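You operate a simulated robot arm through the tools that you are given. There is no shell and no other tool. Be economical: measure what you need, move in short steps, check, and stop when the job is done.

You are at the controls of a simulated two-armed robot. One attempt, no reset.

JOB
Drain the dirty water from the washer and refill it to 7 litres.
Fine: isolator off first; drain valve shut before you fill.

It is judged by the outcome, as a careful person would: the job done as asked, and still so three seconds after it is handed in. It fails if anything else is knocked over, pushed out of place, dropped, spilled or broken.

ROBOT AND FRAMES
Two 6-joint arms with two-finger grippers on one trunk, on a base that drives. Base frame: it is fixed to the floor where the robot stands at the start and does not move with it; the origin is under the middle of the robot, x ahead of it, y to its left, z up. Units: mm, rad, N and s.
The left shoulder is at the start at [70, 148, 1352], the right one opposite. With the tool pointing down near the work surface each hand reaches from about 100 to 380 mm from the robot's upright axis, wherever it stands, measured 20 degrees to its own side. Places, roughly: washer cover [900, -100, 900]; washer drain valve [700, 300, 600]; washer fill lever [600, 300, 800]; washer heater switch [700, 0, 600]; washer isolator [700, 0, 800]; washer sight tube [700, 400, 700]. Payload 2.45 kg a hand.
The TCP of each hand is the grasp point between the finger pads, 30 mm short of the fingertips. In the tool frame z runs along the fingers and y along their closing line. The gripper opens to 106 mm. The gripper's body begins 79 mm behind the TCP.
Orientation is that of the tool frame in the base frame, as a unit quaternion [x, y, z, w]. With the fingers straight down and closing along the base's y, the tool's x points along the base's -x, its y along +y and its z along -z.

CONTROLS
- The arms move only by the tool jog_arm. It takes "left_plan", "right_plan" or both (then of equal length, played together; a hand with none holds still); each is a list that holds one entry, the list of rows, each a list of 7 numbers: the shift along the tool's x, y, z in units of 250 mm (1.0 is 250 mm), then the turn, a rotation vector about the tool's x, y, z in units of 90 degrees (1.0 is 90 degrees), then the gripper command, from -1 (shut) to 1 (fully open), values between in proportion. In form: [[[tx, ty, tz, ax, ay, az, jaw], ...]]. A call has 1 to 10 rows; each row is the pose to reach, as a shift and turn from the pose commanded when the call began, along the tool's axes at that moment. A call with a number of a shift or a turn outside -1 to 1 is refused whole. Rows are played at 5 a second. More than 50 mm and 0.15 rad between two rows, or a gripper value outside its range, and nothing of the call is played. Where a pose cannot be reached the arm comes as near as it can. A force on the tool above 40 N (or 10 N above the force at the start of the call, whichever is more), or a blocked arm, ends the call early, and 0.2 s more pass. Each finger travels about 72 mm/s and halts on what it meets, pressing with about 22 N; the grip force reading is that of the motor and also rises with nothing between the fingers. The clock runs only during rows and for 0.2 s after the last one: add rows that repeat a pose to give the fingers time. The reply holds the time, the measured pose of the TCP, the force on the tool along the base axes, the opening and the grip force, in the units named above and with some noise, with the torque about the TCP (base axes, N m) and any sound that the robot's microphone picked up, and new pictures: "show" is both (left out), scene, wrist or none (wrist: the cameras of the hands that moved).
- Cameras (640 x 400 px; columns grow to the right, rows downward): "scene" is now at [123.5, 21.1, 1551.5]; the picture's right is [0.31, -0.95, 0.00], its down [-0.78, -0.26, -0.57] and it looks along [0.54, 0.18, -0.82] (base axes); focal length 266 px, centre (320, 200). "left" rides on the left gripper at [76, 2, -106] in its tool frame; the picture's right is [-0.02, 1.00, 0.00], its down [-0.78, -0.02, -0.62] and it looks along [-0.62, -0.01, 0.78] (tool axes); focal length 247 px, centre (320, 200). "right" rides on the right gripper at [77, -2, -106] in its tool frame; the picture's right is [0.02, 1.00, 0.00], its down [-0.78, 0.02, -0.62] and it looks along [-0.62, 0.01, 0.78] (tool axes); focal length 247 px, centre (320, 200). There is no depth. A picture from a camera that has moved, and an enlarged one, comes with that camera's place and axes in the base frame and with its lens. The place of the scene camera against the robot may be out by one fixed shift of up to 12 mm in any direction.
- slide_trunk(by): slides the trunk up (or, below 0, down) by that many mm; the arms and the scene camera ride with it, the base frame stays. It gives what a move gives, with no picture.
- drive_base(legs): drives the robot by 1 to 6 legs, each [ahead, left, turn to the left] in mm, mm and rad, along the robot's own axes; the way and the turn of a leg run together, so that a leg with both is an arc; at most 1500 mm and 3.142 rad a leg. The arms and the cameras ride along, it lands a little off, and it stops where it bumps. It gives what a move gives, and a new picture of the scene camera.
- pan_tilt(pan, tilt): turns the head with the scene camera to pan (to the left, within 1.501 rad either way) and tilt (down, from -0.506 to 1.204), counted from straight ahead of the robot. It gives what a move gives, and a new picture of the scene camera.
- inspect(camera, box): a new picture of the part [left, top, right, bottom] of that camera's present view, enlarged. The clock stands still meanwhile.
- sign_off(): hands the job in; it is judged then, once.

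Work in short steps. Places have to be worked out from the pictures, the camera data and where the tool is seen: move nearer, look again, correct. Check each grasp and each placing, and mend what went wrong. You have 120 turns and 260 pictures in all, those below and enlarged ones among them. Open the grippers and draw the arms clear of the work before you hand the job in, unless the task says otherwise; then end with one line.

The tools are called after "Call:" as a command line: name --argument value ..., lists and objects as JSON in quotes. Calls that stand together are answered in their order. jog_arm: Moves the arms, as the interface text tells. Its arguments: {"type":"object","properties":{"left_plan":{"type":"array"},"right_plan":{"type":"array"},"show":{"type":"string","enum":["both","scene","wrist","none"]}},"required":[]} The other tools are called the same way: slide_trunk (by) slides the trunk up or down; drive_base (legs) drives the base; pan_tilt (pan, tilt) turns the head that bears the scene camera; inspect (camera, box) takes an enlarged picture of a part of a camera's view; sign_off () hands the job in.

At the start:

```text
clock: 0.0
left_position: [401.6, 351.6, 990.2]
left_ee_rot: [0.001, 1.0, 0.0, -0.001]
left_contact_force: [0.1, 1.1, -0.4]
left_moment: [0.02, 0.04, 0.0]
left_gripper_width: 105.9
left_grip_force: 0.0
right_position: [608.2, -25.2, 998.5]
right_ee_rot: [0.01, 1.0, -0.008, 0.0]
right_contact_force: [0.5, 0.4, 0.1]
right_moment: [-0.01, 0.01, -0.01]
right_gripper_width: 105.9
right_grip_force: 0.1
trunk travel left (down, up): [-825.0, 115.0]
robot x, y, heading: [-1.3, -2.9, -0.001]
head pan, tilt: [0.319, 0.962]
```

scene: 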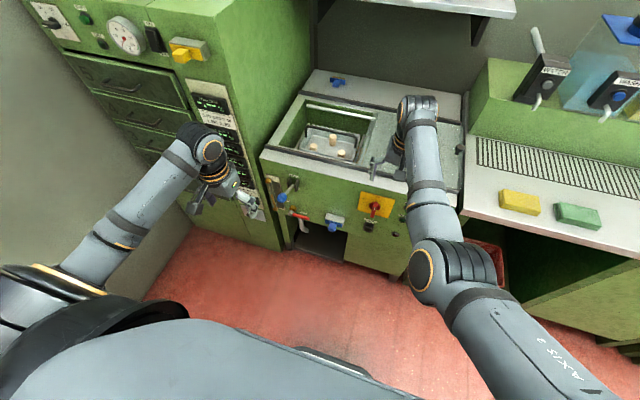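
right: 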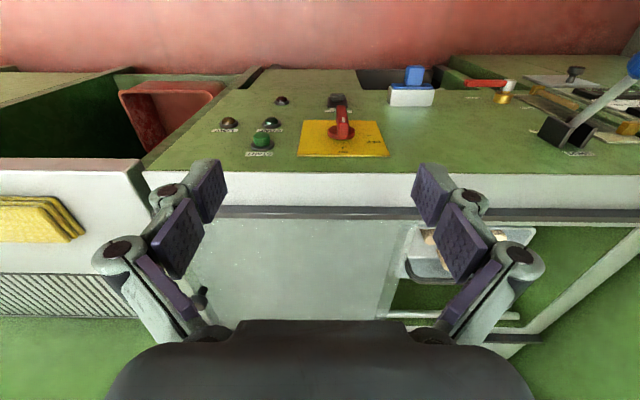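
left: 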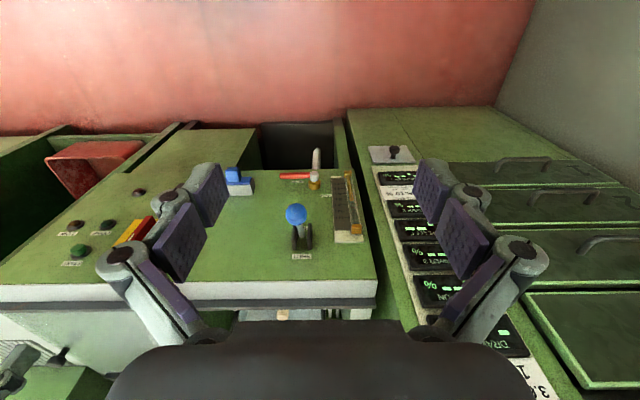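

The washer front shows a yellow/red rotary isolator, a blue switch, a red drain valve, a blue-knob fill lever and a sight tube. I'll enlarge the views to read them.

Call:
inspect --camera "right" --box '[200, 50, 460, 200]'

Call:
inspect --camera "left" --box '[200, 130, 400, 280]'

Call:
inspect --camera "scene" --box '[240, 150, 420, 270]'

```text
2.46 times, centred on (330, 125) of right
camera zoom: at [530.9, -22.8, 1103.6], right [0.0, 1.0, -0.02], down [0.78, 0.01, 0.62], along [0.62, -0.01, -0.78], focal length 608 px, centre (295, 385)
```

zoom: 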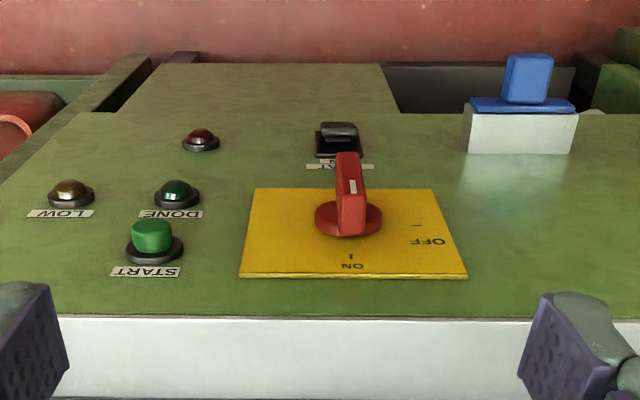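

```text
2.67 times, centred on (300, 205) of left
camera zoom: at [325.3, 351.9, 1096.5], right [0.02, 1.0, 0.0], down [0.78, -0.02, 0.62], along [0.62, -0.01, -0.78], focal length 659 px, centre (373, 187)
```

zoom: 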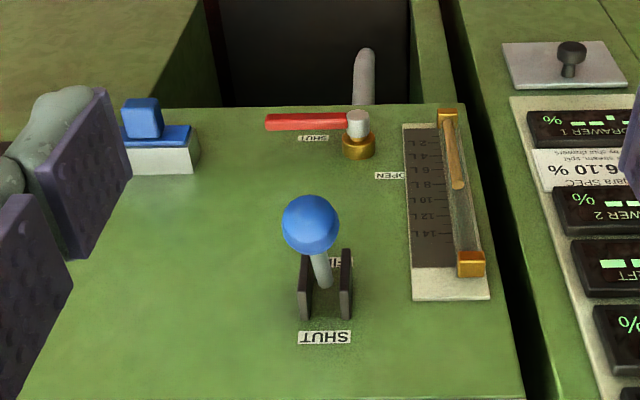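

```text
3.33 times, centred on (330, 210) of scene
camera zoom: at [123.5, 21.1, 1551.5], right [0.31, -0.95, 0.0], down [-0.78, -0.26, -0.57], along [0.54, 0.18, -0.82], focal length 887 px, centre (287, 167)
```

zoom: 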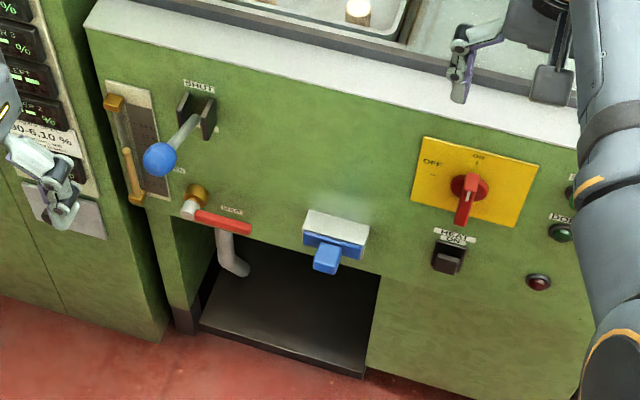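

I place the isolator knob near [677, 3, 765], with ON at the top and OFF to the left. The sight tube reads about 8 L, and the drain lever looks shut. I'll back off and lower the trunk to look at the front squarely.

Call:
drive_base --legs '[[-200, 0, 0]]'

Call:
slide_trunk --by -400

Call:
pan_tilt --pan 0.15 --tilt 0.6

```text
clock: 1.6
left_position: [207.2, 354.4, 988.6]
left_ee_rot: [-0.003, 1.0, 0.0, -0.001]
left_contact_force: [-0.7, -0.3, -0.8]
left_moment: [-0.01, -0.02, 0.01]
left_gripper_width: 105.7
left_grip_force: 0.1
right_position: [415.9, -26.5, 995.7]
right_ee_rot: [0.011, 1.0, -0.011, -0.001]
right_contact_force: [0.2, 0.3, 0.4]
right_moment: [-0.01, 0.03, 0.02]
right_gripper_width: 106.0
right_grip_force: 0.0
trunk travel left (down, up): [-825.0, 115.0]
robot x, y, heading: [-192.6, -0.5, 0.001]
head pan, tilt: [0.319, 0.962]
camera scene: at [-69.0, 21.3, 1551.3], right [0.32, -0.95, 0.0], down [-0.78, -0.26, -0.57], along [0.54, 0.18, -0.82], focal length 266 px, centre (320, 200)
```

scene: 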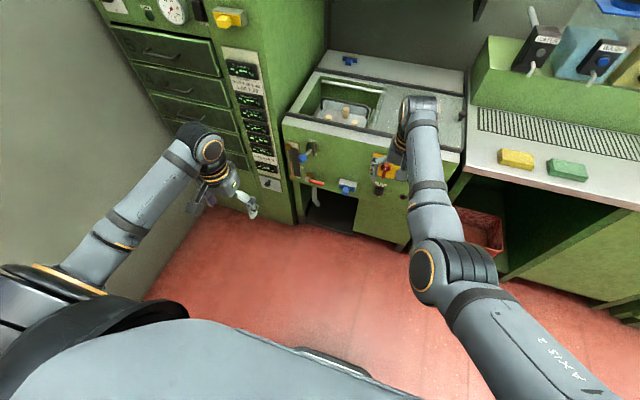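

```text
clock: 5.4
left_position: [204.3, 352.8, 589.7]
left_ee_rot: [-0.003, 1.0, 0.0, 0.0]
left_contact_force: [0.1, 1.1, -0.1]
left_moment: [-0.02, -0.02, -0.01]
left_gripper_width: 106.0
left_grip_force: 0.1
right_position: [414.0, -27.4, 597.0]
right_ee_rot: [0.011, 1.0, -0.011, 0.001]
right_contact_force: [0.3, 0.3, 1.1]
right_moment: [0.01, 0.0, 0.0]
right_gripper_width: 105.9
right_grip_force: 0.1
trunk travel left (down, up): [-425.0, 515.0]
robot x, y, heading: [-196.8, -0.8, 0.004]
head pan, tilt: [0.319, 0.962]
```

```text
clock: 6.2
left_position: [205.2, 352.0, 589.2]
left_ee_rot: [-0.003, 1.0, 0.0, 0.0]
left_contact_force: [0.1, 0.8, -0.2]
left_moment: [0.02, 0.0, -0.04]
left_gripper_width: 105.8
left_grip_force: 0.0
right_position: [413.8, -27.7, 597.1]
right_ee_rot: [0.011, 1.0, -0.012, 0.0]
right_contact_force: [-0.2, -0.5, -0.1]
right_moment: [0.0, -0.02, -0.01]
right_gripper_width: 105.8
right_grip_force: 0.0
trunk travel left (down, up): [-425.0, 515.0]
robot x, y, heading: [-194.8, -0.7, 0.009]
head pan, tilt: [0.15, 0.6]
camera scene: at [-52.7, 11.9, 1180.8], right [0.15, -0.99, 0.0], down [-0.56, -0.09, -0.82], along [0.81, 0.13, -0.57], focal length 266 px, centre (320, 200)
```

scene: 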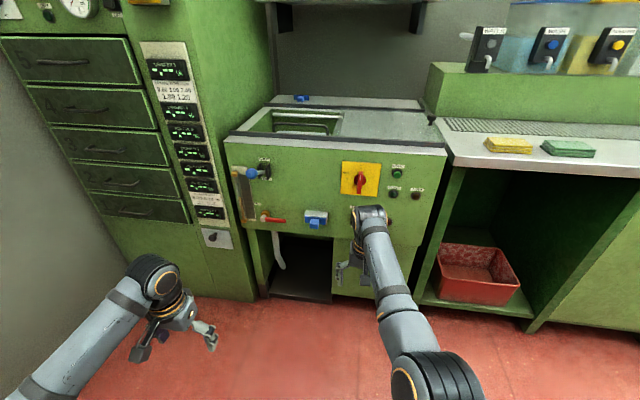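

Call:
inspect --camera "scene" --box '[220, 140, 350, 310]'

Call:
inspect --camera "scene" --box '[330, 150, 440, 220]'

Call:
inspect --camera "scene" --box '[225, 150, 305, 230]'

```text
2.35 times, centred on (285, 225) of scene
camera zoom: at [-52.7, 11.9, 1180.8], right [0.15, -0.99, 0.0], down [-0.56, -0.09, -0.82], along [0.81, 0.13, -0.57], focal length 626 px, centre (402, 141)
```

zoom: 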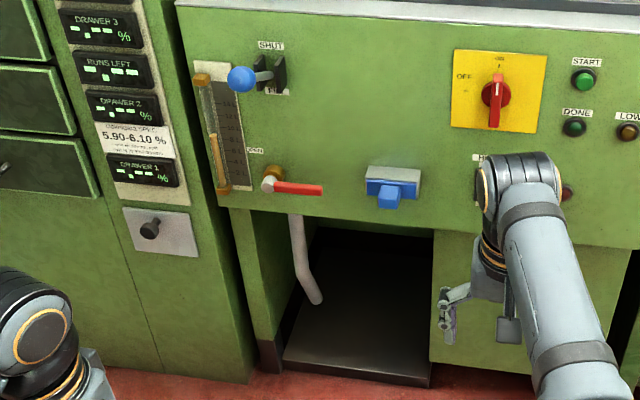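

```text
5.71 times, centred on (385, 185) of scene
camera zoom: at [-52.7, 11.9, 1180.8], right [0.15, -0.99, 0.0], down [-0.56, -0.09, -0.82], along [0.81, 0.13, -0.57], focal length 1520 px, centre (-51, 286)
```

zoom: 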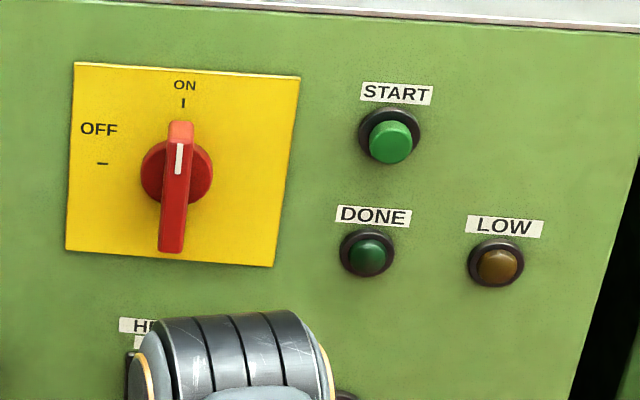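

```text
5.00 times, centred on (265, 190) of scene
camera zoom: at [-52.7, 11.9, 1180.8], right [0.15, -0.99, 0.0], down [-0.56, -0.09, -0.82], along [0.81, 0.13, -0.57], focal length 1330 px, centre (595, 250)
```

zoom: 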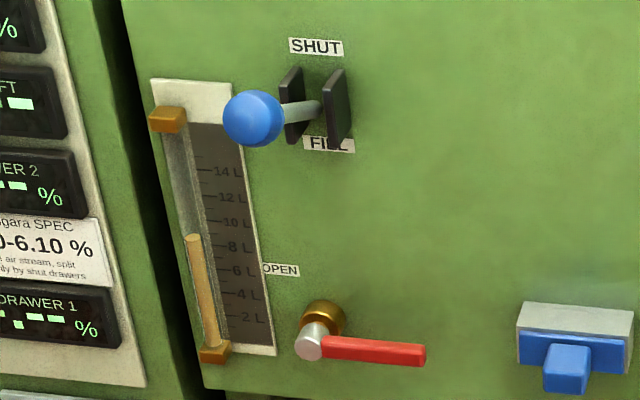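

The pipe under the drain valve ends over a dark tray in the recess. I need to see what receives the water, so I'll lower the trunk further and look into the recess.

Call:
slide_trunk --by -400

Call:
pan_tilt --pan 0.2 --tilt 0.4

```text
clock: 10.1
left_position: [205.3, 352.5, 189.9]
left_ee_rot: [-0.003, 1.0, 0.0, 0.0]
left_contact_force: [0.1, -0.3, 0.3]
left_moment: [-0.01, -0.04, -0.02]
left_gripper_width: 105.8
left_grip_force: 0.2
right_position: [414.5, -28.0, 197.4]
right_ee_rot: [0.011, 1.0, -0.012, 0.0]
right_contact_force: [-0.1, -0.3, 0.2]
right_moment: [-0.02, 0.01, 0.02]
right_gripper_width: 105.9
right_grip_force: 0.1
trunk travel left (down, up): [-25.0, 915.0]
robot x, y, heading: [-192.9, 1.6, 0.002]
head pan, tilt: [0.15, 0.6]
```

```text
clock: 10.8
left_position: [204.7, 353.1, 190.1]
left_ee_rot: [-0.003, 1.0, 0.001, 0.0]
left_contact_force: [0.5, 1.0, -0.3]
left_moment: [0.01, 0.0, 0.02]
left_gripper_width: 105.9
left_grip_force: 0.0
right_position: [414.4, -27.2, 196.4]
right_ee_rot: [0.011, 1.0, -0.011, 0.001]
right_contact_force: [-0.5, 0.8, 0.1]
right_moment: [0.0, -0.01, 0.01]
right_gripper_width: 106.1
right_grip_force: 0.0
trunk travel left (down, up): [-25.0, 915.0]
robot x, y, heading: [-194.4, -1.5, 0.006]
head pan, tilt: [0.201, 0.4]
camera scene: at [-49.4, 17.1, 799.0], right [0.2, -0.98, 0.0], down [-0.38, -0.08, -0.92], along [0.9, 0.19, -0.39], focal length 266 px, centre (320, 200)
```

scene: 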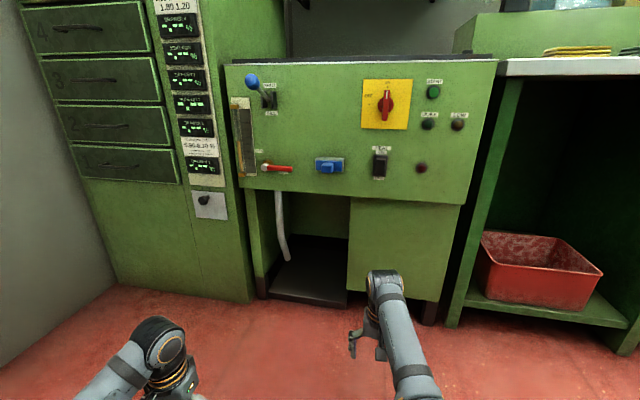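

Call:
inspect --camera "scene" --box '[220, 180, 370, 310]'

Call:
inspect --camera "scene" --box '[220, 65, 400, 185]'

Call:
inspect --camera "scene" --box '[450, 200, 640, 330]'

```text
3.08 times, centred on (295, 245) of scene
camera zoom: at [-49.4, 17.1, 799.0], right [0.2, -0.98, 0.0], down [-0.38, -0.08, -0.92], along [0.9, 0.19, -0.39], focal length 818 px, centre (397, 62)
```

zoom: 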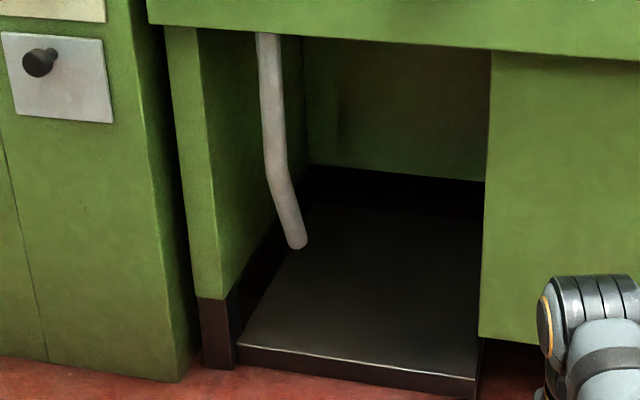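

```text
3.33 times, centred on (310, 125) of scene
camera zoom: at [-49.4, 17.1, 799.0], right [0.2, -0.98, 0.0], down [-0.38, -0.08, -0.92], along [0.9, 0.19, -0.39], focal length 887 px, centre (353, 450)
```

zoom: 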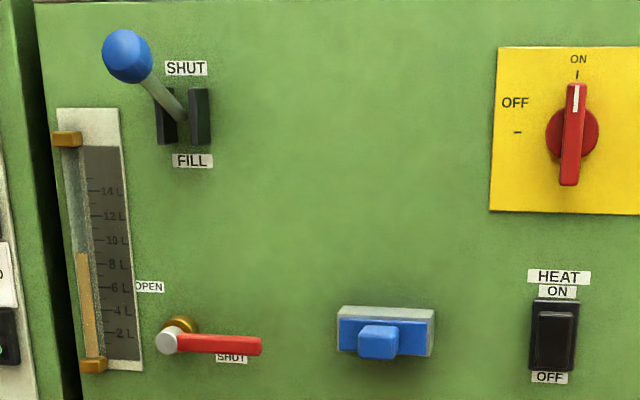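

```text
3.08 times, centred on (545, 265) of scene
camera zoom: at [-49.4, 17.1, 799.0], right [0.2, -0.98, 0.0], down [-0.38, -0.08, -0.92], along [0.9, 0.19, -0.39], focal length 818 px, centre (-372, 0)
```

zoom: 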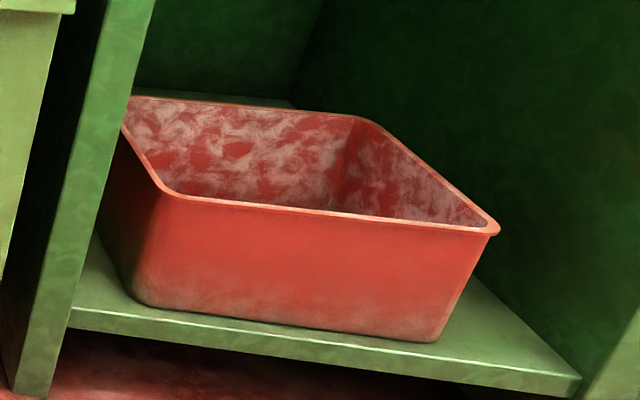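

The hose end hangs over the dark base, and I can't tell whether it feeds a sump or an open floor. I'll look with the right wrist camera, moved left and tilted up a little.

Call:
jog_arm --right_plan '[[[0, 0.16, 0, 0, -0.08, 0, 1], [0, 0.32, 0, 0, -0.16, 0, 1], [0, 0.48, 0, 0, -0.24, 0, 1], [0, 0.64, 0, 0, -0.32, 0, 1], [0, 0.72, 0, 0, -0.34, 0, 1]]]' --show "wrist"

```text
clock: 12.0
left_position: [204.5, 351.9, 190.3]
left_ee_rot: [-0.002, 1.0, 0.0, 0.0]
left_contact_force: [-0.6, 1.3, 0.1]
left_moment: [-0.03, -0.01, 0.0]
left_gripper_width: 106.0
left_grip_force: 0.1
right_position: [517.0, 28.8, 157.7]
right_ee_rot: [0.006, 0.964, -0.011, 0.266]
right_contact_force: [-0.7, 0.5, -0.4]
right_moment: [0.02, 0.02, 0.04]
right_gripper_width: 105.8
right_grip_force: 0.2
right hand out of reach, approached as far as the arm can: row 1, 2, 3, 4, 5
trunk travel left (down, up): [-25.0, 915.0]
robot x, y, heading: [-195.4, -3.6, 0.01]
head pan, tilt: [0.201, 0.4]
camera right: at [395.9, 30.3, 209.3], right [0.0, 1.0, -0.03], down [0.35, 0.03, 0.94], along [0.94, -0.01, -0.35], focal length 247 px, centre (320, 200)
```

right: 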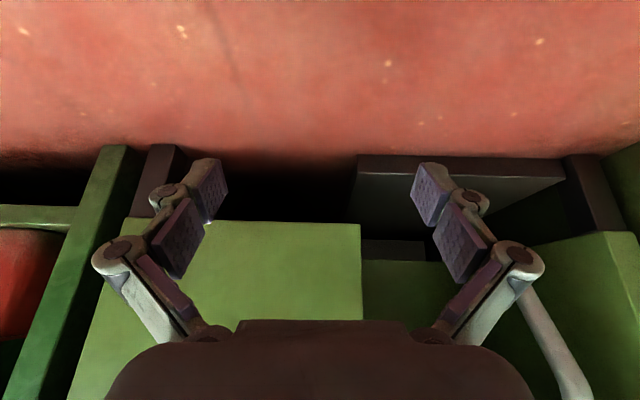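

Call:
inspect --camera "right" --box '[330, 130, 640, 400]'

```text
1.48 times, centred on (485, 265) of right
camera zoom: at [395.9, 30.3, 209.3], right [0.0, 1.0, -0.03], down [0.35, 0.03, 0.94], along [0.94, -0.01, -0.35], focal length 366 px, centre (76, 104)
```

zoom: 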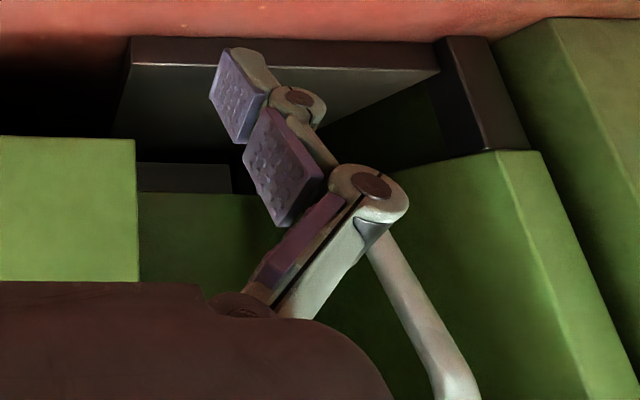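

The fingers hide the hose end, so I'll bring the left wrist camera forward over the recess and draw the right hand back.

Call:
jog_arm --left_plan '[[[-0.16, -0.1, -0.06, 0, -0.06, 0, 1], [-0.32, -0.2, -0.12, 0, -0.12, 0, 1], [-0.48, -0.3, -0.18, 0, -0.18, 0, 1], [-0.64, -0.4, -0.24, 0, -0.24, 0, 1], [-0.8, -0.4, -0.3, 0, -0.24, 0, 1]]]' --right_plan '[[[0, -0.16, -0.08, 0, 0, 0, 1], [0, -0.32, -0.16, 0, 0, 0, 1], [0, -0.48, -0.24, 0, 0, 0, 1], [0, -0.64, -0.32, 0, 0, 0, 1], [0, -0.8, -0.4, 0, 0, 0, 1]]]' --show "both"

```text
clock: 13.2
left_position: [402.4, 254.7, 263.7]
left_ee_rot: [-0.003, 0.982, 0.001, 0.187]
left_contact_force: [0.1, 0.5, -0.1]
left_moment: [-0.04, -0.01, -0.01]
left_gripper_width: 106.1
left_grip_force: 0.0
right_position: [585.3, -143.2, 220.1]
right_ee_rot: [0.006, 0.964, -0.014, 0.264]
right_contact_force: [0.0, 1.2, -0.2]
right_moment: [-0.03, 0.01, 0.0]
right_gripper_width: 106.0
right_grip_force: 0.0
right hand out of reach, approached as far as the arm can: row 1, 2, 3, 4, 5
trunk travel left (down, up): [-25.0, 915.0]
robot x, y, heading: [-192.6, 0.5, 0.007]
head pan, tilt: [0.201, 0.4]
camera scene: at [-49.4, 17.4, 799.0], right [0.2, -0.98, 0.0], down [-0.38, -0.08, -0.92], along [0.9, 0.19, -0.39], focal length 266 px, centre (320, 200)
camera right: at [464.3, -140.2, 272.9], right [0.0, 1.0, -0.03], down [0.36, 0.03, 0.93], along [0.93, -0.01, -0.36], focal length 247 px, centre (320, 200)
camera left: at [292.9, 254.2, 334.8], right [0.02, 1.0, 0.01], down [0.5, -0.01, 0.87], along [0.87, -0.01, -0.5], focal length 247 px, centre (320, 200)
```

scene: 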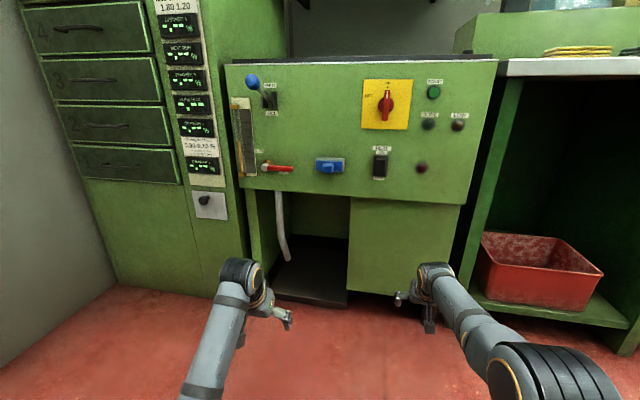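
right: 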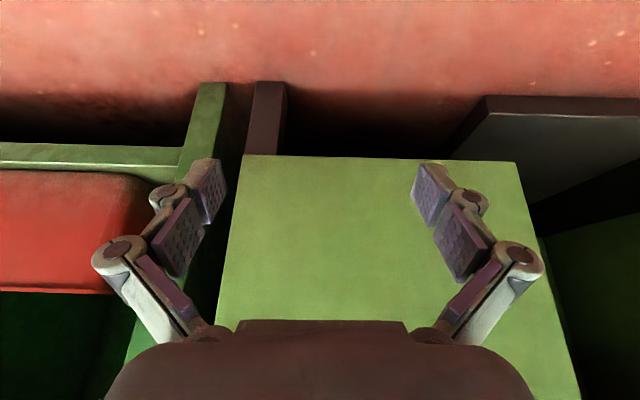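
left: 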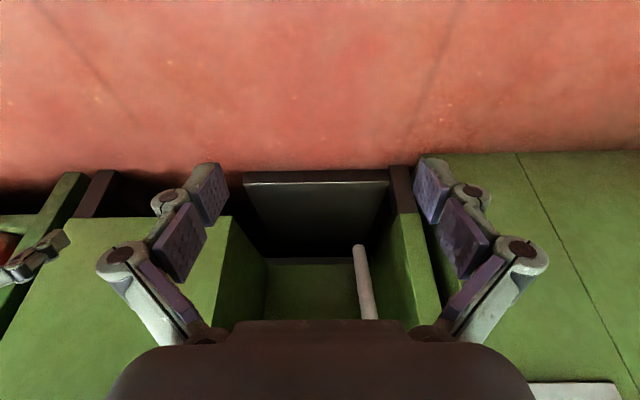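

Call:
inspect --camera "left" --box '[220, 160, 430, 320]'

Call:
inspect --camera "scene" --box '[250, 220, 370, 310]'

```text
2.50 times, centred on (325, 240) of left
camera zoom: at [292.9, 254.2, 334.8], right [0.02, 1.0, 0.01], down [0.5, -0.01, 0.87], along [0.87, -0.01, -0.5], focal length 617 px, centre (308, 100)
```

zoom: 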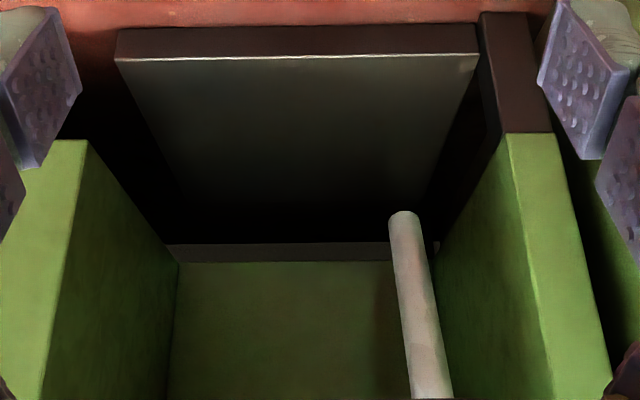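

```text
4.44 times, centred on (310, 265) of scene
camera zoom: at [-49.4, 17.4, 799.0], right [0.2, -0.98, 0.0], down [-0.38, -0.08, -0.92], along [0.9, 0.19, -0.39], focal length 1182 px, centre (364, -89)
```

zoom: 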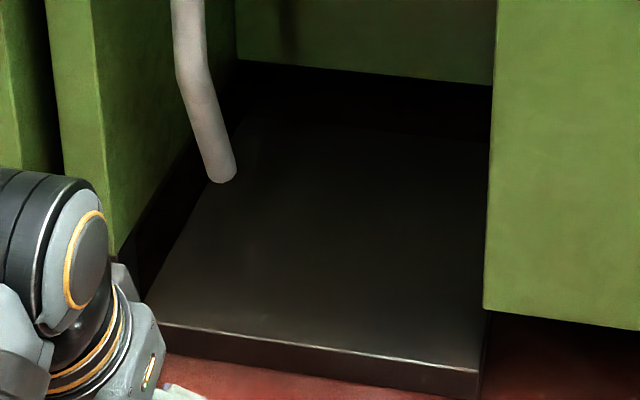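

The hose end is near [804, 330, 157], with roughly 115 mm under it. The red tub in the next bay looks about 140 mm tall and around 5–6 L, so it neither fits under the hose nor holds 8 L. The hose discharging over the base must be the drain path; I'll open the valve briefly first and watch for spills. Next I raise the trunk to working height and turn both tools to face forward.

Call:
slide_trunk --by 350

Call:
jog_arm --left_plan '[[[0.047, 0, -0.018, 0, -0.095, 0, 1], [0.093, 0, -0.037, 0, -0.19, 0, 1], [0.14, 0, -0.055, 0, -0.285, 0, 1], [0.186, 0, -0.074, 0, -0.38, 0, 1], [0.233, 0, -0.092, 0, -0.475, 0, 1], [0.279, 0, -0.11, 0, -0.57, 0, 1], [0.326, 0, -0.129, 0, -0.665, 0, 1], [0.372, 0, -0.147, 0, -0.76, 0, 1]]]' --right_plan '[[[0.138, 0, -0.081, 0, -0.094, 0, 1], [0.276, 0, -0.163, 0, -0.188, 0, 1], [0.413, 0, -0.244, 0, -0.282, 0, 1], [0.551, 0, -0.326, 0, -0.376, 0, 1], [0.689, 0, -0.407, 0, -0.47, 0, 1], [0.826, 0, -0.489, 0, -0.564, 0, 1], [0.964, 0, -0.57, 0, -0.658, 0, 1], [0.964, 0, -0.57, 0, -0.66, 0, 1]]]' --show "scene"

```text
clock: 16.6
left_position: [401.8, 253.5, 614.3]
left_ee_rot: [-0.003, 0.982, 0.001, 0.188]
left_contact_force: [0.7, -0.4, 0.0]
left_moment: [-0.02, -0.01, 0.03]
left_gripper_width: 105.9
left_grip_force: 0.1
right_position: [585.2, -144.4, 569.2]
right_ee_rot: [0.006, 0.964, -0.014, 0.264]
right_contact_force: [-0.2, 0.1, -0.8]
right_moment: [0.05, 0.02, 0.0]
right_gripper_width: 106.1
right_grip_force: 0.1
trunk travel left (down, up): [-375.0, 565.0]
robot x, y, heading: [-197.2, -0.6, 0.004]
head pan, tilt: [0.201, 0.4]
```

```text
clock: 18.0
left_position: [334.4, 251.8, 613.7]
left_ee_rot: [-0.002, 0.828, 0.0, 0.561]
left_contact_force: [-1.0, 0.6, 0.2]
left_moment: [-0.05, 0.0, -0.05]
left_gripper_width: 106.2
left_grip_force: 0.1
right_position: [478.3, -110.4, 475.6]
right_ee_rot: [-0.128, 0.824, -0.026, 0.551]
right_contact_force: [-2.0, 0.2, -4.1]
right_moment: [0.03, -0.45, -0.06]
right_gripper_width: 106.1
right_grip_force: 0.0
right hand out of reach, approached as far as the arm can: row 1, 2, 3
trunk travel left (down, up): [-375.0, 565.0]
robot x, y, heading: [-192.9, 1.0, 0.001]
head pan, tilt: [0.201, 0.4]
stopped in row 6 (right hand): the force on the tool passed its limit at 88 N (the readings are from after the stop); the commanded pose is now the measured one
camera scene: at [-49.9, 18.4, 1149.6], right [0.2, -0.98, 0.0], down [-0.38, -0.08, -0.92], along [0.9, 0.19, -0.39], focal length 266 px, centre (320, 200)
```

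scene: 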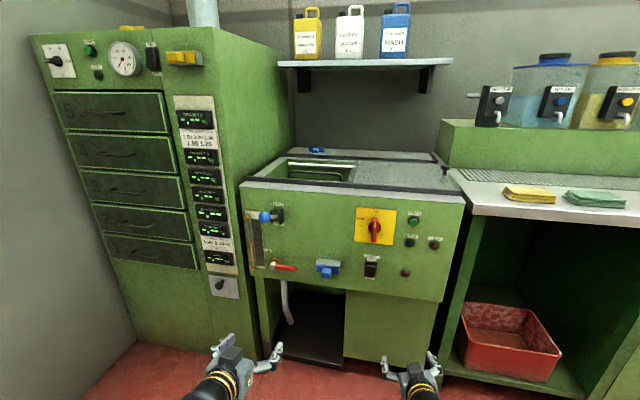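

The right hand stopped on a force spike while unwinding from a stretched pose, and nothing visible was touched. I'll lift it away gently while straightening its orientation.

Call:
jog_arm --left_plan '[[[0, 0, 0, 0, -0.06, 0, 1], [0, 0, 0, 0, -0.12, 0, 1], [0, 0, 0, 0, -0.18, 0, 1], [0, 0, 0, 0, -0.235, 0, 1], [0, 0, 0, 0, -0.235, 0, 1]]]' --right_plan '[[[-0.13, -0.026, -0.056, 0.019, -0.05, 0.028, 1], [-0.26, -0.053, -0.112, 0.037, -0.1, 0.056, 1], [-0.39, -0.079, -0.168, 0.056, -0.149, 0.084, 1], [-0.52, -0.106, -0.224, 0.074, -0.198, 0.112, 1], [-0.65, -0.132, -0.28, 0.093, -0.248, 0.14, 1]]]' --show "both"

```text
clock: 19.3
left_position: [337.6, 251.4, 614.2]
left_ee_rot: [-0.001, 0.711, 0.001, 0.703]
left_contact_force: [-0.3, 0.3, -0.2]
left_moment: [-0.03, -0.01, 0.01]
left_gripper_width: 105.9
left_grip_force: 0.0
right_position: [481.6, -157.6, 645.8]
right_ee_rot: [-0.041, 0.703, -0.053, 0.708]
right_contact_force: [-0.7, -0.3, -0.3]
right_moment: [-0.04, 0.0, -0.02]
right_gripper_width: 106.0
right_grip_force: 0.1
trunk travel left (down, up): [-375.0, 565.0]
robot x, y, heading: [-196.1, -2.0, 0.005]
head pan, tilt: [0.201, 0.4]
stopped in row 5 (right hand): the arm was blocked; the commanded pose is now the measured one
camera scene: at [-48.8, 16.5, 1149.0], right [0.2, -0.98, 0.0], down [-0.38, -0.08, -0.92], along [0.9, 0.19, -0.39], focal length 266 px, centre (320, 200)
camera right: at [375.6, -167.2, 569.5], right [0.02, 0.99, -0.16], down [-0.63, 0.13, 0.77], along [0.78, 0.08, 0.62], focal length 247 px, centre (320, 200)
camera left: at [229.4, 251.6, 539.1], right [0.0, 1.0, 0.02], down [-0.61, -0.02, 0.79], along [0.79, -0.01, 0.61], focal length 247 px, centre (320, 200)
```

scene: 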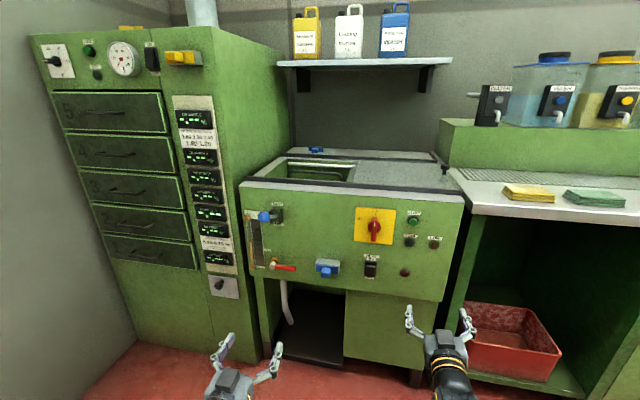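
right: 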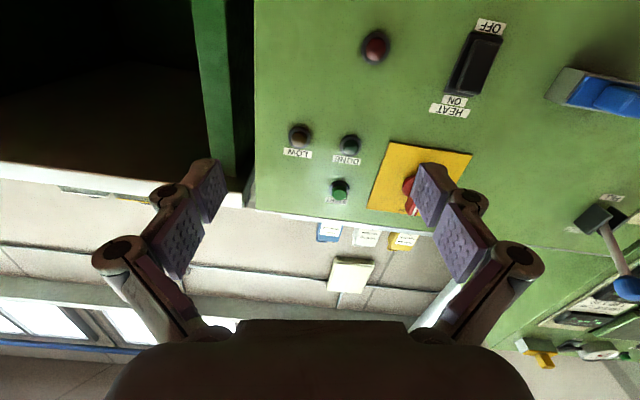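
left: 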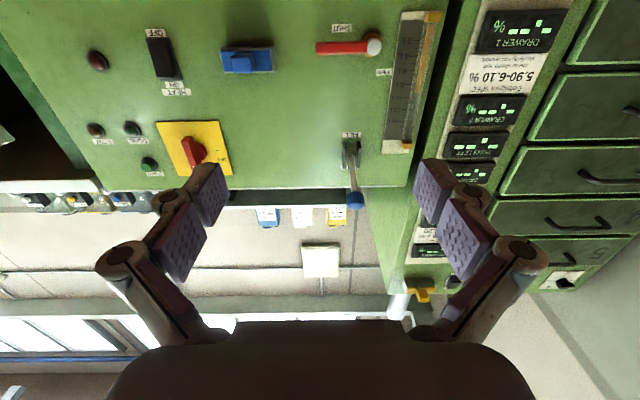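

Both tools now face forward. I'll draw the right hand back 120 mm and trim its roll, then drive to about [-20, 150].

Call:
jog_arm --right_plan '[[[0, 0, -0.16, 0, 0, 0.03, 1], [0, 0, -0.32, 0, 0, 0.06, 1], [0, 0, -0.48, 0, 0, 0.085, 1]]]' --show "none"

Call:
drive_base --legs '[[170, 150, 0]]'

```text
clock: 20.2
left_position: [335.5, 250.8, 613.4]
left_ee_rot: [-0.002, 0.711, 0.001, 0.704]
left_contact_force: [0.3, 0.4, 1.2]
left_moment: [-0.02, -0.04, -0.07]
left_gripper_width: 105.9
left_grip_force: 0.1
right_position: [368.0, -172.0, 644.3]
right_ee_rot: [-0.067, 0.695, -0.046, 0.714]
right_contact_force: [-0.5, -0.5, 0.4]
right_moment: [0.0, -0.03, 0.02]
right_gripper_width: 106.3
right_grip_force: 0.0
trunk travel left (down, up): [-375.0, 565.0]
robot x, y, heading: [-192.2, 7.4, 0.003]
head pan, tilt: [0.201, 0.4]
stopped in row 3 (right hand): the arm was blocked; the commanded pose is now the measured one
```

```text
clock: 21.9
left_position: [509.1, 403.4, 614.1]
left_ee_rot: [-0.002, 0.711, 0.001, 0.704]
left_contact_force: [0.2, -0.3, -0.4]
left_moment: [0.01, -0.01, 0.0]
left_gripper_width: 106.2
left_grip_force: 0.1
right_position: [543.1, -21.3, 646.1]
right_ee_rot: [-0.066, 0.695, -0.046, 0.715]
right_contact_force: [-0.5, 0.2, 1.1]
right_moment: [0.0, 0.01, 0.0]
right_gripper_width: 106.1
right_grip_force: 0.0
trunk travel left (down, up): [-375.0, 565.0]
robot x, y, heading: [-20.2, 150.0, 0.003]
head pan, tilt: [0.201, 0.4]
camera scene: at [125.4, 167.5, 1149.0], right [0.2, -0.98, 0.0], down [-0.38, -0.08, -0.92], along [0.9, 0.19, -0.39], focal length 266 px, centre (320, 200)
```

scene: 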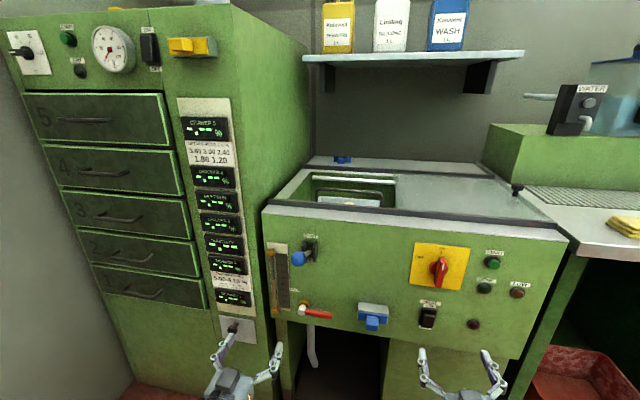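

The robot is at [-20, 150]. I'll raise the right hand to isolator height, near [543, 1, 757], still well short of the panel, and check the wrist view.

Call:
jog_arm --right_plan '[[[-0.15, 0.005, 0, 0, 0, 0, 0.4], [-0.3, 0.01, 0, 0, 0, 0, 0.2], [-0.452, 0.016, 0, 0, 0, 0, 0], [-0.452, 0.016, 0, 0, 0, 0, 0]]]' --show "wrist"

```text
clock: 22.6
left_position: [510.0, 402.1, 612.9]
left_ee_rot: [-0.002, 0.71, 0.001, 0.704]
left_contact_force: [-0.7, -0.6, -0.9]
left_moment: [0.0, -0.04, 0.0]
left_gripper_width: 106.1
left_grip_force: 0.0
right_position: [534.4, -21.8, 708.6]
right_ee_rot: [-0.15, 0.69, -0.094, 0.702]
right_contact_force: [-0.1, 0.3, 0.2]
right_moment: [-0.02, 0.0, -0.01]
right_gripper_width: 52.8
right_grip_force: 0.1
right hand out of reach, approached as far as the arm can: row 3
trunk travel left (down, up): [-375.0, 565.0]
robot x, y, heading: [-19.1, 150.6, 0.005]
head pan, tilt: [0.201, 0.4]
stopped in row 3 (right hand): the arm was blocked; the commanded pose is now the measured one
camera right: at [431.4, -57.4, 635.9], right [-0.07, 0.93, -0.36], down [-0.64, 0.23, 0.73], along [0.76, 0.29, 0.58], focal length 247 px, centre (320, 200)
```

right: 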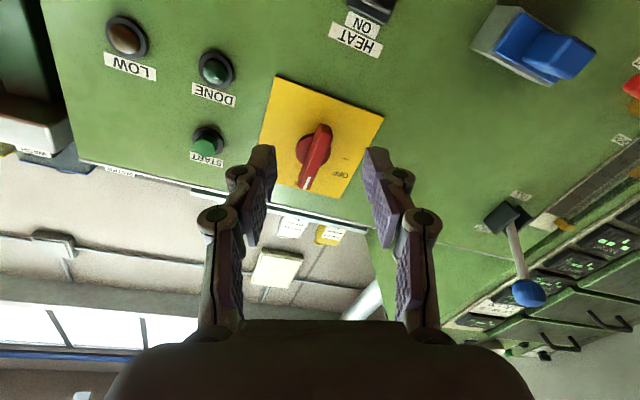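

The right wrist is at a joint limit here, while the left arm is comfortable. I'll test whether the left hand can roll by −90°, the way the isolator needs.

Call:
jog_arm --left_plan '[[[0, 0, 0, 0, 0, -0.095, 1], [0, 0, 0, 0, 0, -0.19, 1], [0, 0, 0, 0, 0, -0.285, 1], [0, 0, 0, 0, 0, -0.38, 1], [0, 0, 0, 0, 0, -0.475, 1], [0, 0, 0, 0, 0, -0.57, 1], [0, 0, 0, 0, 0, -0.665, 1], [0, 0, 0, 0, 0, -0.76, 1], [0, 0, 0, 0, 0, -0.855, 1], [0, 0, 0, 0, 0, -0.95, 1]]]' --show "scene"

```text
clock: 24.8
left_position: [509.1, 401.4, 615.4]
left_ee_rot: [-0.485, 0.519, -0.477, 0.518]
left_contact_force: [0.1, 0.8, -0.1]
left_moment: [0.02, 0.01, -0.01]
left_gripper_width: 105.7
left_grip_force: 0.0
right_position: [535.8, -22.7, 706.5]
right_ee_rot: [-0.15, 0.69, -0.094, 0.702]
right_contact_force: [0.4, 0.2, -0.2]
right_moment: [-0.02, -0.02, 0.0]
right_gripper_width: 53.0
right_grip_force: 0.0
trunk travel left (down, up): [-375.0, 565.0]
robot x, y, heading: [-17.3, 149.0, 0.007]
head pan, tilt: [0.201, 0.4]
camera scene: at [124.9, 167.0, 1149.1], right [0.2, -0.98, 0.0], down [-0.38, -0.08, -0.92], along [0.9, 0.19, -0.39], focal length 266 px, centre (320, 200)
```

scene: 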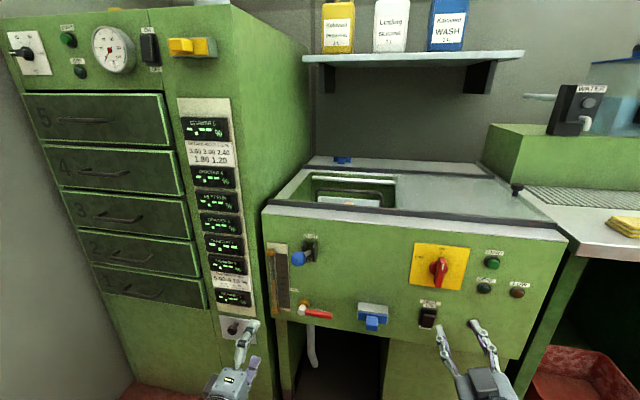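

The left hand rolls freely, so I'll use it for everything. I'll return its roll and raise it to isolator height, pull the right hand back, then drive so the left hand faces the isolator.

Call:
jog_arm --left_plan '[[[-0.004, -0.057, 0, 0, 0, 0.095, 1], [-0.009, -0.113, 0, 0, 0, 0.19, 1], [-0.013, -0.17, 0, 0, 0, 0.285, 1], [-0.018, -0.226, 0, 0, 0, 0.38, 1], [-0.022, -0.283, 0, 0, 0, 0.475, 1], [-0.026, -0.34, 0, 0, 0, 0.57, 1], [-0.031, -0.396, 0, 0, 0, 0.665, 1], [-0.035, -0.453, 0, 0, 0, 0.76, 1], [-0.04, -0.509, 0, 0, 0, 0.855, 1], [-0.044, -0.566, 0, 0, 0, 0.95, 1]]]' --right_plan '[[[0, 0, -0.1, 0, 0, 0, 0], [0, 0, -0.2, 0, 0, 0, 0], [0, 0, -0.3, 0, 0, 0, 0], [0, 0, -0.4, 0, 0, 0, 0], [0, 0, -0.4, 0, 0, 0, 0], [0, 0, -0.4, 0, 0, 0, 0], [0, 0, -0.4, 0, 0, 0, 0], [0, 0, -0.4, 0, 0, 0, 0], [0, 0, -0.4, 0, 0, 0, 0], [0, 0, -0.4, 0, 0, 0, 0]]]' --show "none"

```text
clock: 25.9
left_position: [509.2, 403.7, 672.7]
left_ee_rot: [-0.3, 0.644, -0.294, 0.639]
left_contact_force: [0.1, 0.2, -0.5]
left_moment: [-0.04, -0.02, 0.0]
left_gripper_width: 105.9
left_grip_force: 0.0
right_position: [437.0, -18.4, 708.7]
right_ee_rot: [-0.224, 0.667, -0.109, 0.703]
right_contact_force: [-0.1, -0.1, -0.2]
right_moment: [-0.01, -0.02, 0.04]
right_gripper_width: 52.8
right_grip_force: 0.1
trunk travel left (down, up): [-375.0, 565.0]
robot x, y, heading: [-20.2, 149.6, 0.003]
head pan, tilt: [0.201, 0.4]
stopped in row 5 (right hand): the arm was blocked; the commanded pose is now the measured one
```

Call:
jog_arm --left_plan '[[[-0.036, -0.043, 0, 0, 0, 0.092, 1], [-0.072, -0.085, 0, 0, 0, 0.184, 1], [-0.108, -0.128, 0, 0, 0, 0.276, 1], [-0.145, -0.17, 0, 0, 0, 0.368, 1], [-0.181, -0.213, 0, 0, 0, 0.46, 1], [-0.217, -0.256, 0, 0, 0, 0.552, 1]]]' --show "none"

Call:
drive_base --legs '[[0, -400, 0]]'

Call:
inspect --camera "left" --box '[0, 0, 640, 400]'

```text
clock: 27.3
left_position: [508.4, 403.0, 757.0]
left_ee_rot: [0.0, 0.711, 0.004, 0.703]
left_contact_force: [0.4, 1.1, 0.1]
left_moment: [0.03, 0.01, -0.03]
left_gripper_width: 105.9
left_grip_force: 0.0
right_position: [437.2, -19.2, 710.3]
right_ee_rot: [-0.222, 0.667, -0.108, 0.703]
right_contact_force: [0.2, -0.5, -0.1]
right_moment: [0.01, 0.02, 0.02]
right_gripper_width: 53.0
right_grip_force: 0.1
trunk travel left (down, up): [-375.0, 565.0]
robot x, y, heading: [-20.9, 147.3, 0.004]
head pan, tilt: [0.201, 0.4]
```

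```text
clock: 29.8
left_position: [511.9, 14.0, 758.4]
left_ee_rot: [0.0, 0.712, 0.003, 0.703]
left_contact_force: [-0.4, -0.2, -0.1]
left_moment: [0.01, 0.0, -0.01]
left_gripper_width: 105.9
left_grip_force: 0.2
right_position: [437.5, -406.5, 708.9]
right_ee_rot: [-0.222, 0.667, -0.109, 0.703]
right_contact_force: [-0.6, -0.7, -0.3]
right_moment: [-0.03, 0.01, 0.02]
right_gripper_width: 53.0
right_grip_force: 0.1
trunk travel left (down, up): [-375.0, 565.0]
robot x, y, heading: [-19.1, -240.3, 0.002]
head pan, tilt: [0.201, 0.4]
camera scene: at [126.4, -220.4, 1149.1], right [0.2, -0.98, 0.0], down [-0.38, -0.08, -0.92], along [0.9, 0.19, -0.39], focal length 266 px, centre (320, 200)
```

scene: 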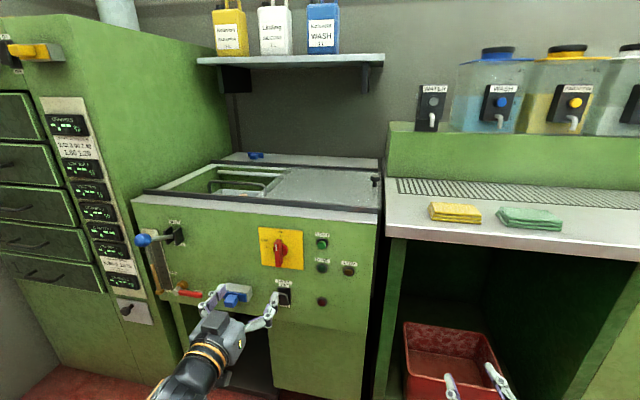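

```text
1.00 times, centred on (320, 200) of left (not enlarged: the box is as wide or as high as the picture)
camera zoom: at [404.4, 14.9, 682.8], right [0.0, 1.0, 0.02], down [-0.61, -0.02, 0.79], along [0.79, -0.01, 0.61], focal length 247 px, centre (320, 200)
```

zoom: 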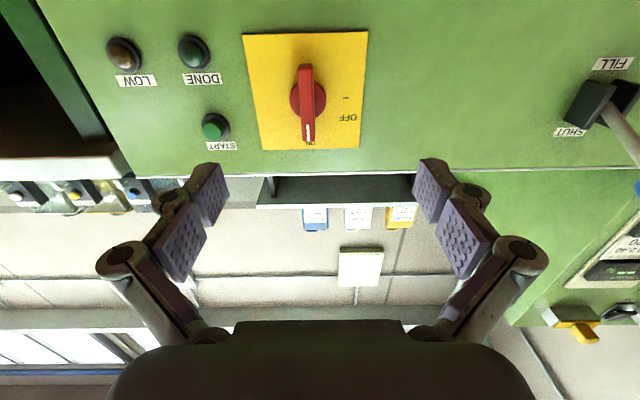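

The hub triangulates to about [673, 1, 756]. I'll approach to TCP x of about 640 with the jaws half open, then look.

Call:
jog_arm --left_plan '[[[0.008, -0.052, 0.1, 0, 0, 0, 0.6], [0.008, -0.052, 0.25, 0, 0, 0, 0.3], [0.008, -0.052, 0.4, 0, 0, 0, 0.1], [0.008, -0.052, 0.5, 0, 0, 0, 0.1]]]' --show "both"

```text
clock: 30.8
left_position: [637.9, 2.0, 753.9]
left_ee_rot: [0.0, 0.711, 0.002, 0.703]
left_contact_force: [0.5, -0.8, -0.9]
left_moment: [0.01, -0.01, -0.01]
left_gripper_width: 58.3
left_grip_force: 0.1
right_position: [438.2, -406.1, 710.6]
right_ee_rot: [-0.222, 0.667, -0.109, 0.703]
right_contact_force: [0.9, -0.6, -0.7]
right_moment: [0.04, -0.02, 0.02]
right_gripper_width: 53.2
right_grip_force: 0.0
trunk travel left (down, up): [-375.0, 565.0]
robot x, y, heading: [-19.1, -238.0, 0.003]
head pan, tilt: [0.201, 0.4]
camera scene: at [126.7, -219.9, 1149.0], right [0.2, -0.98, 0.0], down [-0.38, -0.08, -0.92], along [0.9, 0.19, -0.39], focal length 266 px, centre (320, 200)
camera left: at [531.2, 2.6, 677.7], right [0.0, 1.0, 0.02], down [-0.61, -0.02, 0.79], along [0.79, -0.01, 0.61], focal length 247 px, centre (320, 200)
```

scene: 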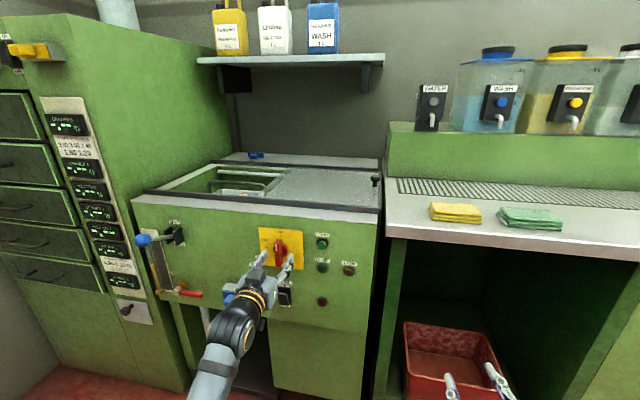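
left: 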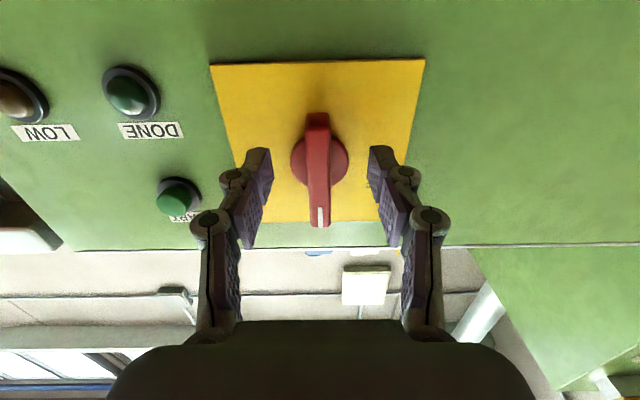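

The handle is centred between the fingers. I'll advance 18 mm and close.

Call:
jog_arm --left_plan '[[[-0.012, -0.004, 0.036, 0, 0, 0, 0.1], [-0.012, -0.004, 0.072, 0, 0, 0, 0.1], [-0.012, -0.004, 0.072, 0, 0, 0, -0.3], [-0.012, -0.004, 0.072, 0, 0, 0, -0.7], [-0.012, -0.004, 0.072, 0, 0, 0, -0.9], [-0.012, -0.004, 0.072, 0, 0, 0, -1]]]' --show "wrist"

```text
clock: 32.1
left_position: [655.0, 1.5, 757.1]
left_ee_rot: [-0.001, 0.71, 0.002, 0.704]
left_contact_force: [4.2, 11.4, 4.1]
left_moment: [-0.04, 0.31, 0.31]
left_gripper_width: 39.2
left_grip_force: 45.2
right_position: [437.9, -405.1, 710.8]
right_ee_rot: [-0.222, 0.667, -0.11, 0.703]
right_contact_force: [1.1, 0.6, -0.5]
right_moment: [-0.02, 0.01, 0.03]
right_gripper_width: 52.9
right_grip_force: 0.0
trunk travel left (down, up): [-375.0, 565.0]
robot x, y, heading: [-20.6, -234.2, -0.003]
head pan, tilt: [0.201, 0.4]
camera left: at [548.2, 1.9, 681.7], right [0.0, 1.0, 0.02], down [-0.61, -0.02, 0.79], along [0.79, -0.01, 0.61], focal length 247 px, centre (320, 200)
```

left: 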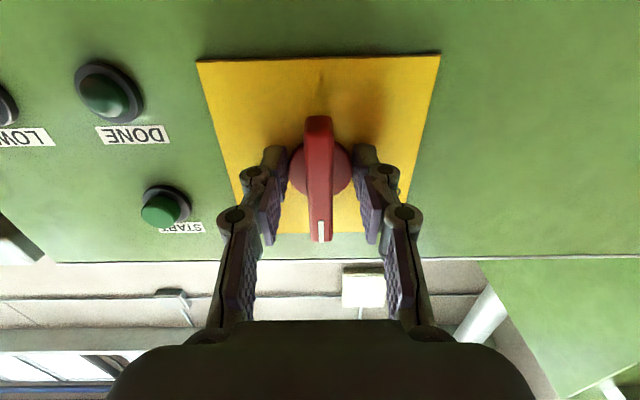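

The fingers closed on the round hub (39 mm). I'll open, back off 13 mm and grip only the bar.

Call:
jog_arm --left_plan '[[[0, 0, 0, 0, 0, 0, -0.1], [0, 0, -0.026, 0, 0, 0, -0.1], [0, 0, -0.052, 0, 0, 0, -0.1], [0, 0, -0.052, 0, 0, 0, -0.5], [0, 0, -0.052, 0, 0, 0, -0.8], [0, 0, -0.052, 0, 0, 0, -1], [0, 0, -0.052, 0, 0, 0, -1]]]' --show "wrist"

```text
clock: 33.8
left_position: [640.8, 0.6, 757.7]
left_ee_rot: [0.0, 0.711, 0.001, 0.703]
left_contact_force: [2.0, 10.7, 1.6]
left_moment: [-0.07, 0.12, 0.34]
left_gripper_width: 14.2
left_grip_force: 40.1
right_position: [436.9, -404.5, 710.1]
right_ee_rot: [-0.222, 0.667, -0.11, 0.703]
right_contact_force: [0.1, 0.7, 0.4]
right_moment: [-0.02, 0.01, -0.05]
right_gripper_width: 52.8
right_grip_force: 0.1
trunk travel left (down, up): [-375.0, 565.0]
robot x, y, heading: [-19.0, -239.6, -0.001]
head pan, tilt: [0.201, 0.4]
camera left: at [533.9, 1.8, 682.1], right [0.0, 1.0, 0.02], down [-0.61, -0.02, 0.79], along [0.79, -0.01, 0.61], focal length 247 px, centre (320, 200)
```

left: 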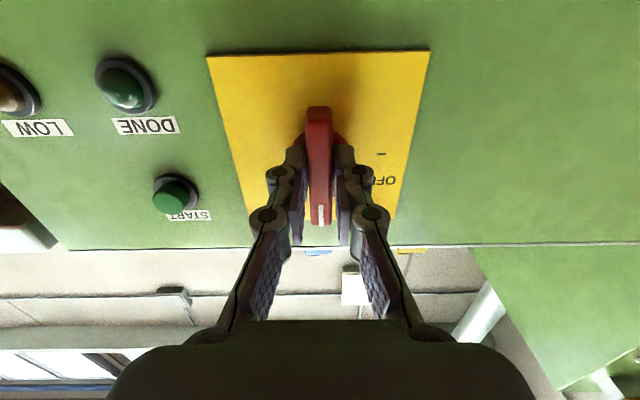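

It now grips the bar at 14 mm. I'll turn it CCW, a negative roll about tool z.

Call:
jog_arm --left_plan '[[[0, 0.003, 0, 0, 0, -0.095, -1], [0, 0.003, 0, 0, 0, -0.19, -1], [0, 0.003, 0, 0, 0, -0.285, -1], [0, 0.003, 0, 0, 0, -0.38, -1], [0, 0.003, 0, 0, 0, -0.475, -1], [0, 0.003, 0, 0, 0, -0.57, -1], [0, 0.003, 0, 0, 0, -0.665, -1], [0, 0.003, 0, 0, 0, -0.76, -1], [0, 0.003, 0, 0, 0, -0.855, -1], [0, 0.003, 0, 0, 0, -0.95, -1]]]' --show "wrist"

```text
clock: 36.0
left_position: [640.9, -1.3, 760.2]
left_ee_rot: [-0.481, 0.522, -0.477, 0.518]
left_contact_force: [-12.3, -26.0, 0.4]
left_moment: [-0.05, 0.04, -1.1]
left_gripper_width: 13.9
left_grip_force: 40.0
right_position: [436.6, -409.0, 710.0]
right_ee_rot: [-0.221, 0.667, -0.107, 0.704]
right_contact_force: [-0.2, 0.1, -0.3]
right_moment: [0.05, -0.01, -0.02]
right_gripper_width: 53.1
right_grip_force: 0.0
trunk travel left (down, up): [-375.0, 565.0]
robot x, y, heading: [-16.1, -236.0, 0.0]
head pan, tilt: [0.201, 0.4]
camera left: at [534.9, -78.7, 753.3], right [-0.01, 0.1, -0.99], down [-0.62, 0.78, 0.08], along [0.78, 0.62, 0.06], focal length 247 px, centre (320, 200)
```

left: 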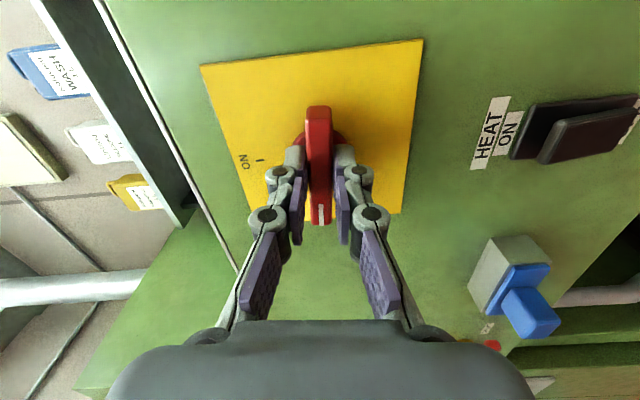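

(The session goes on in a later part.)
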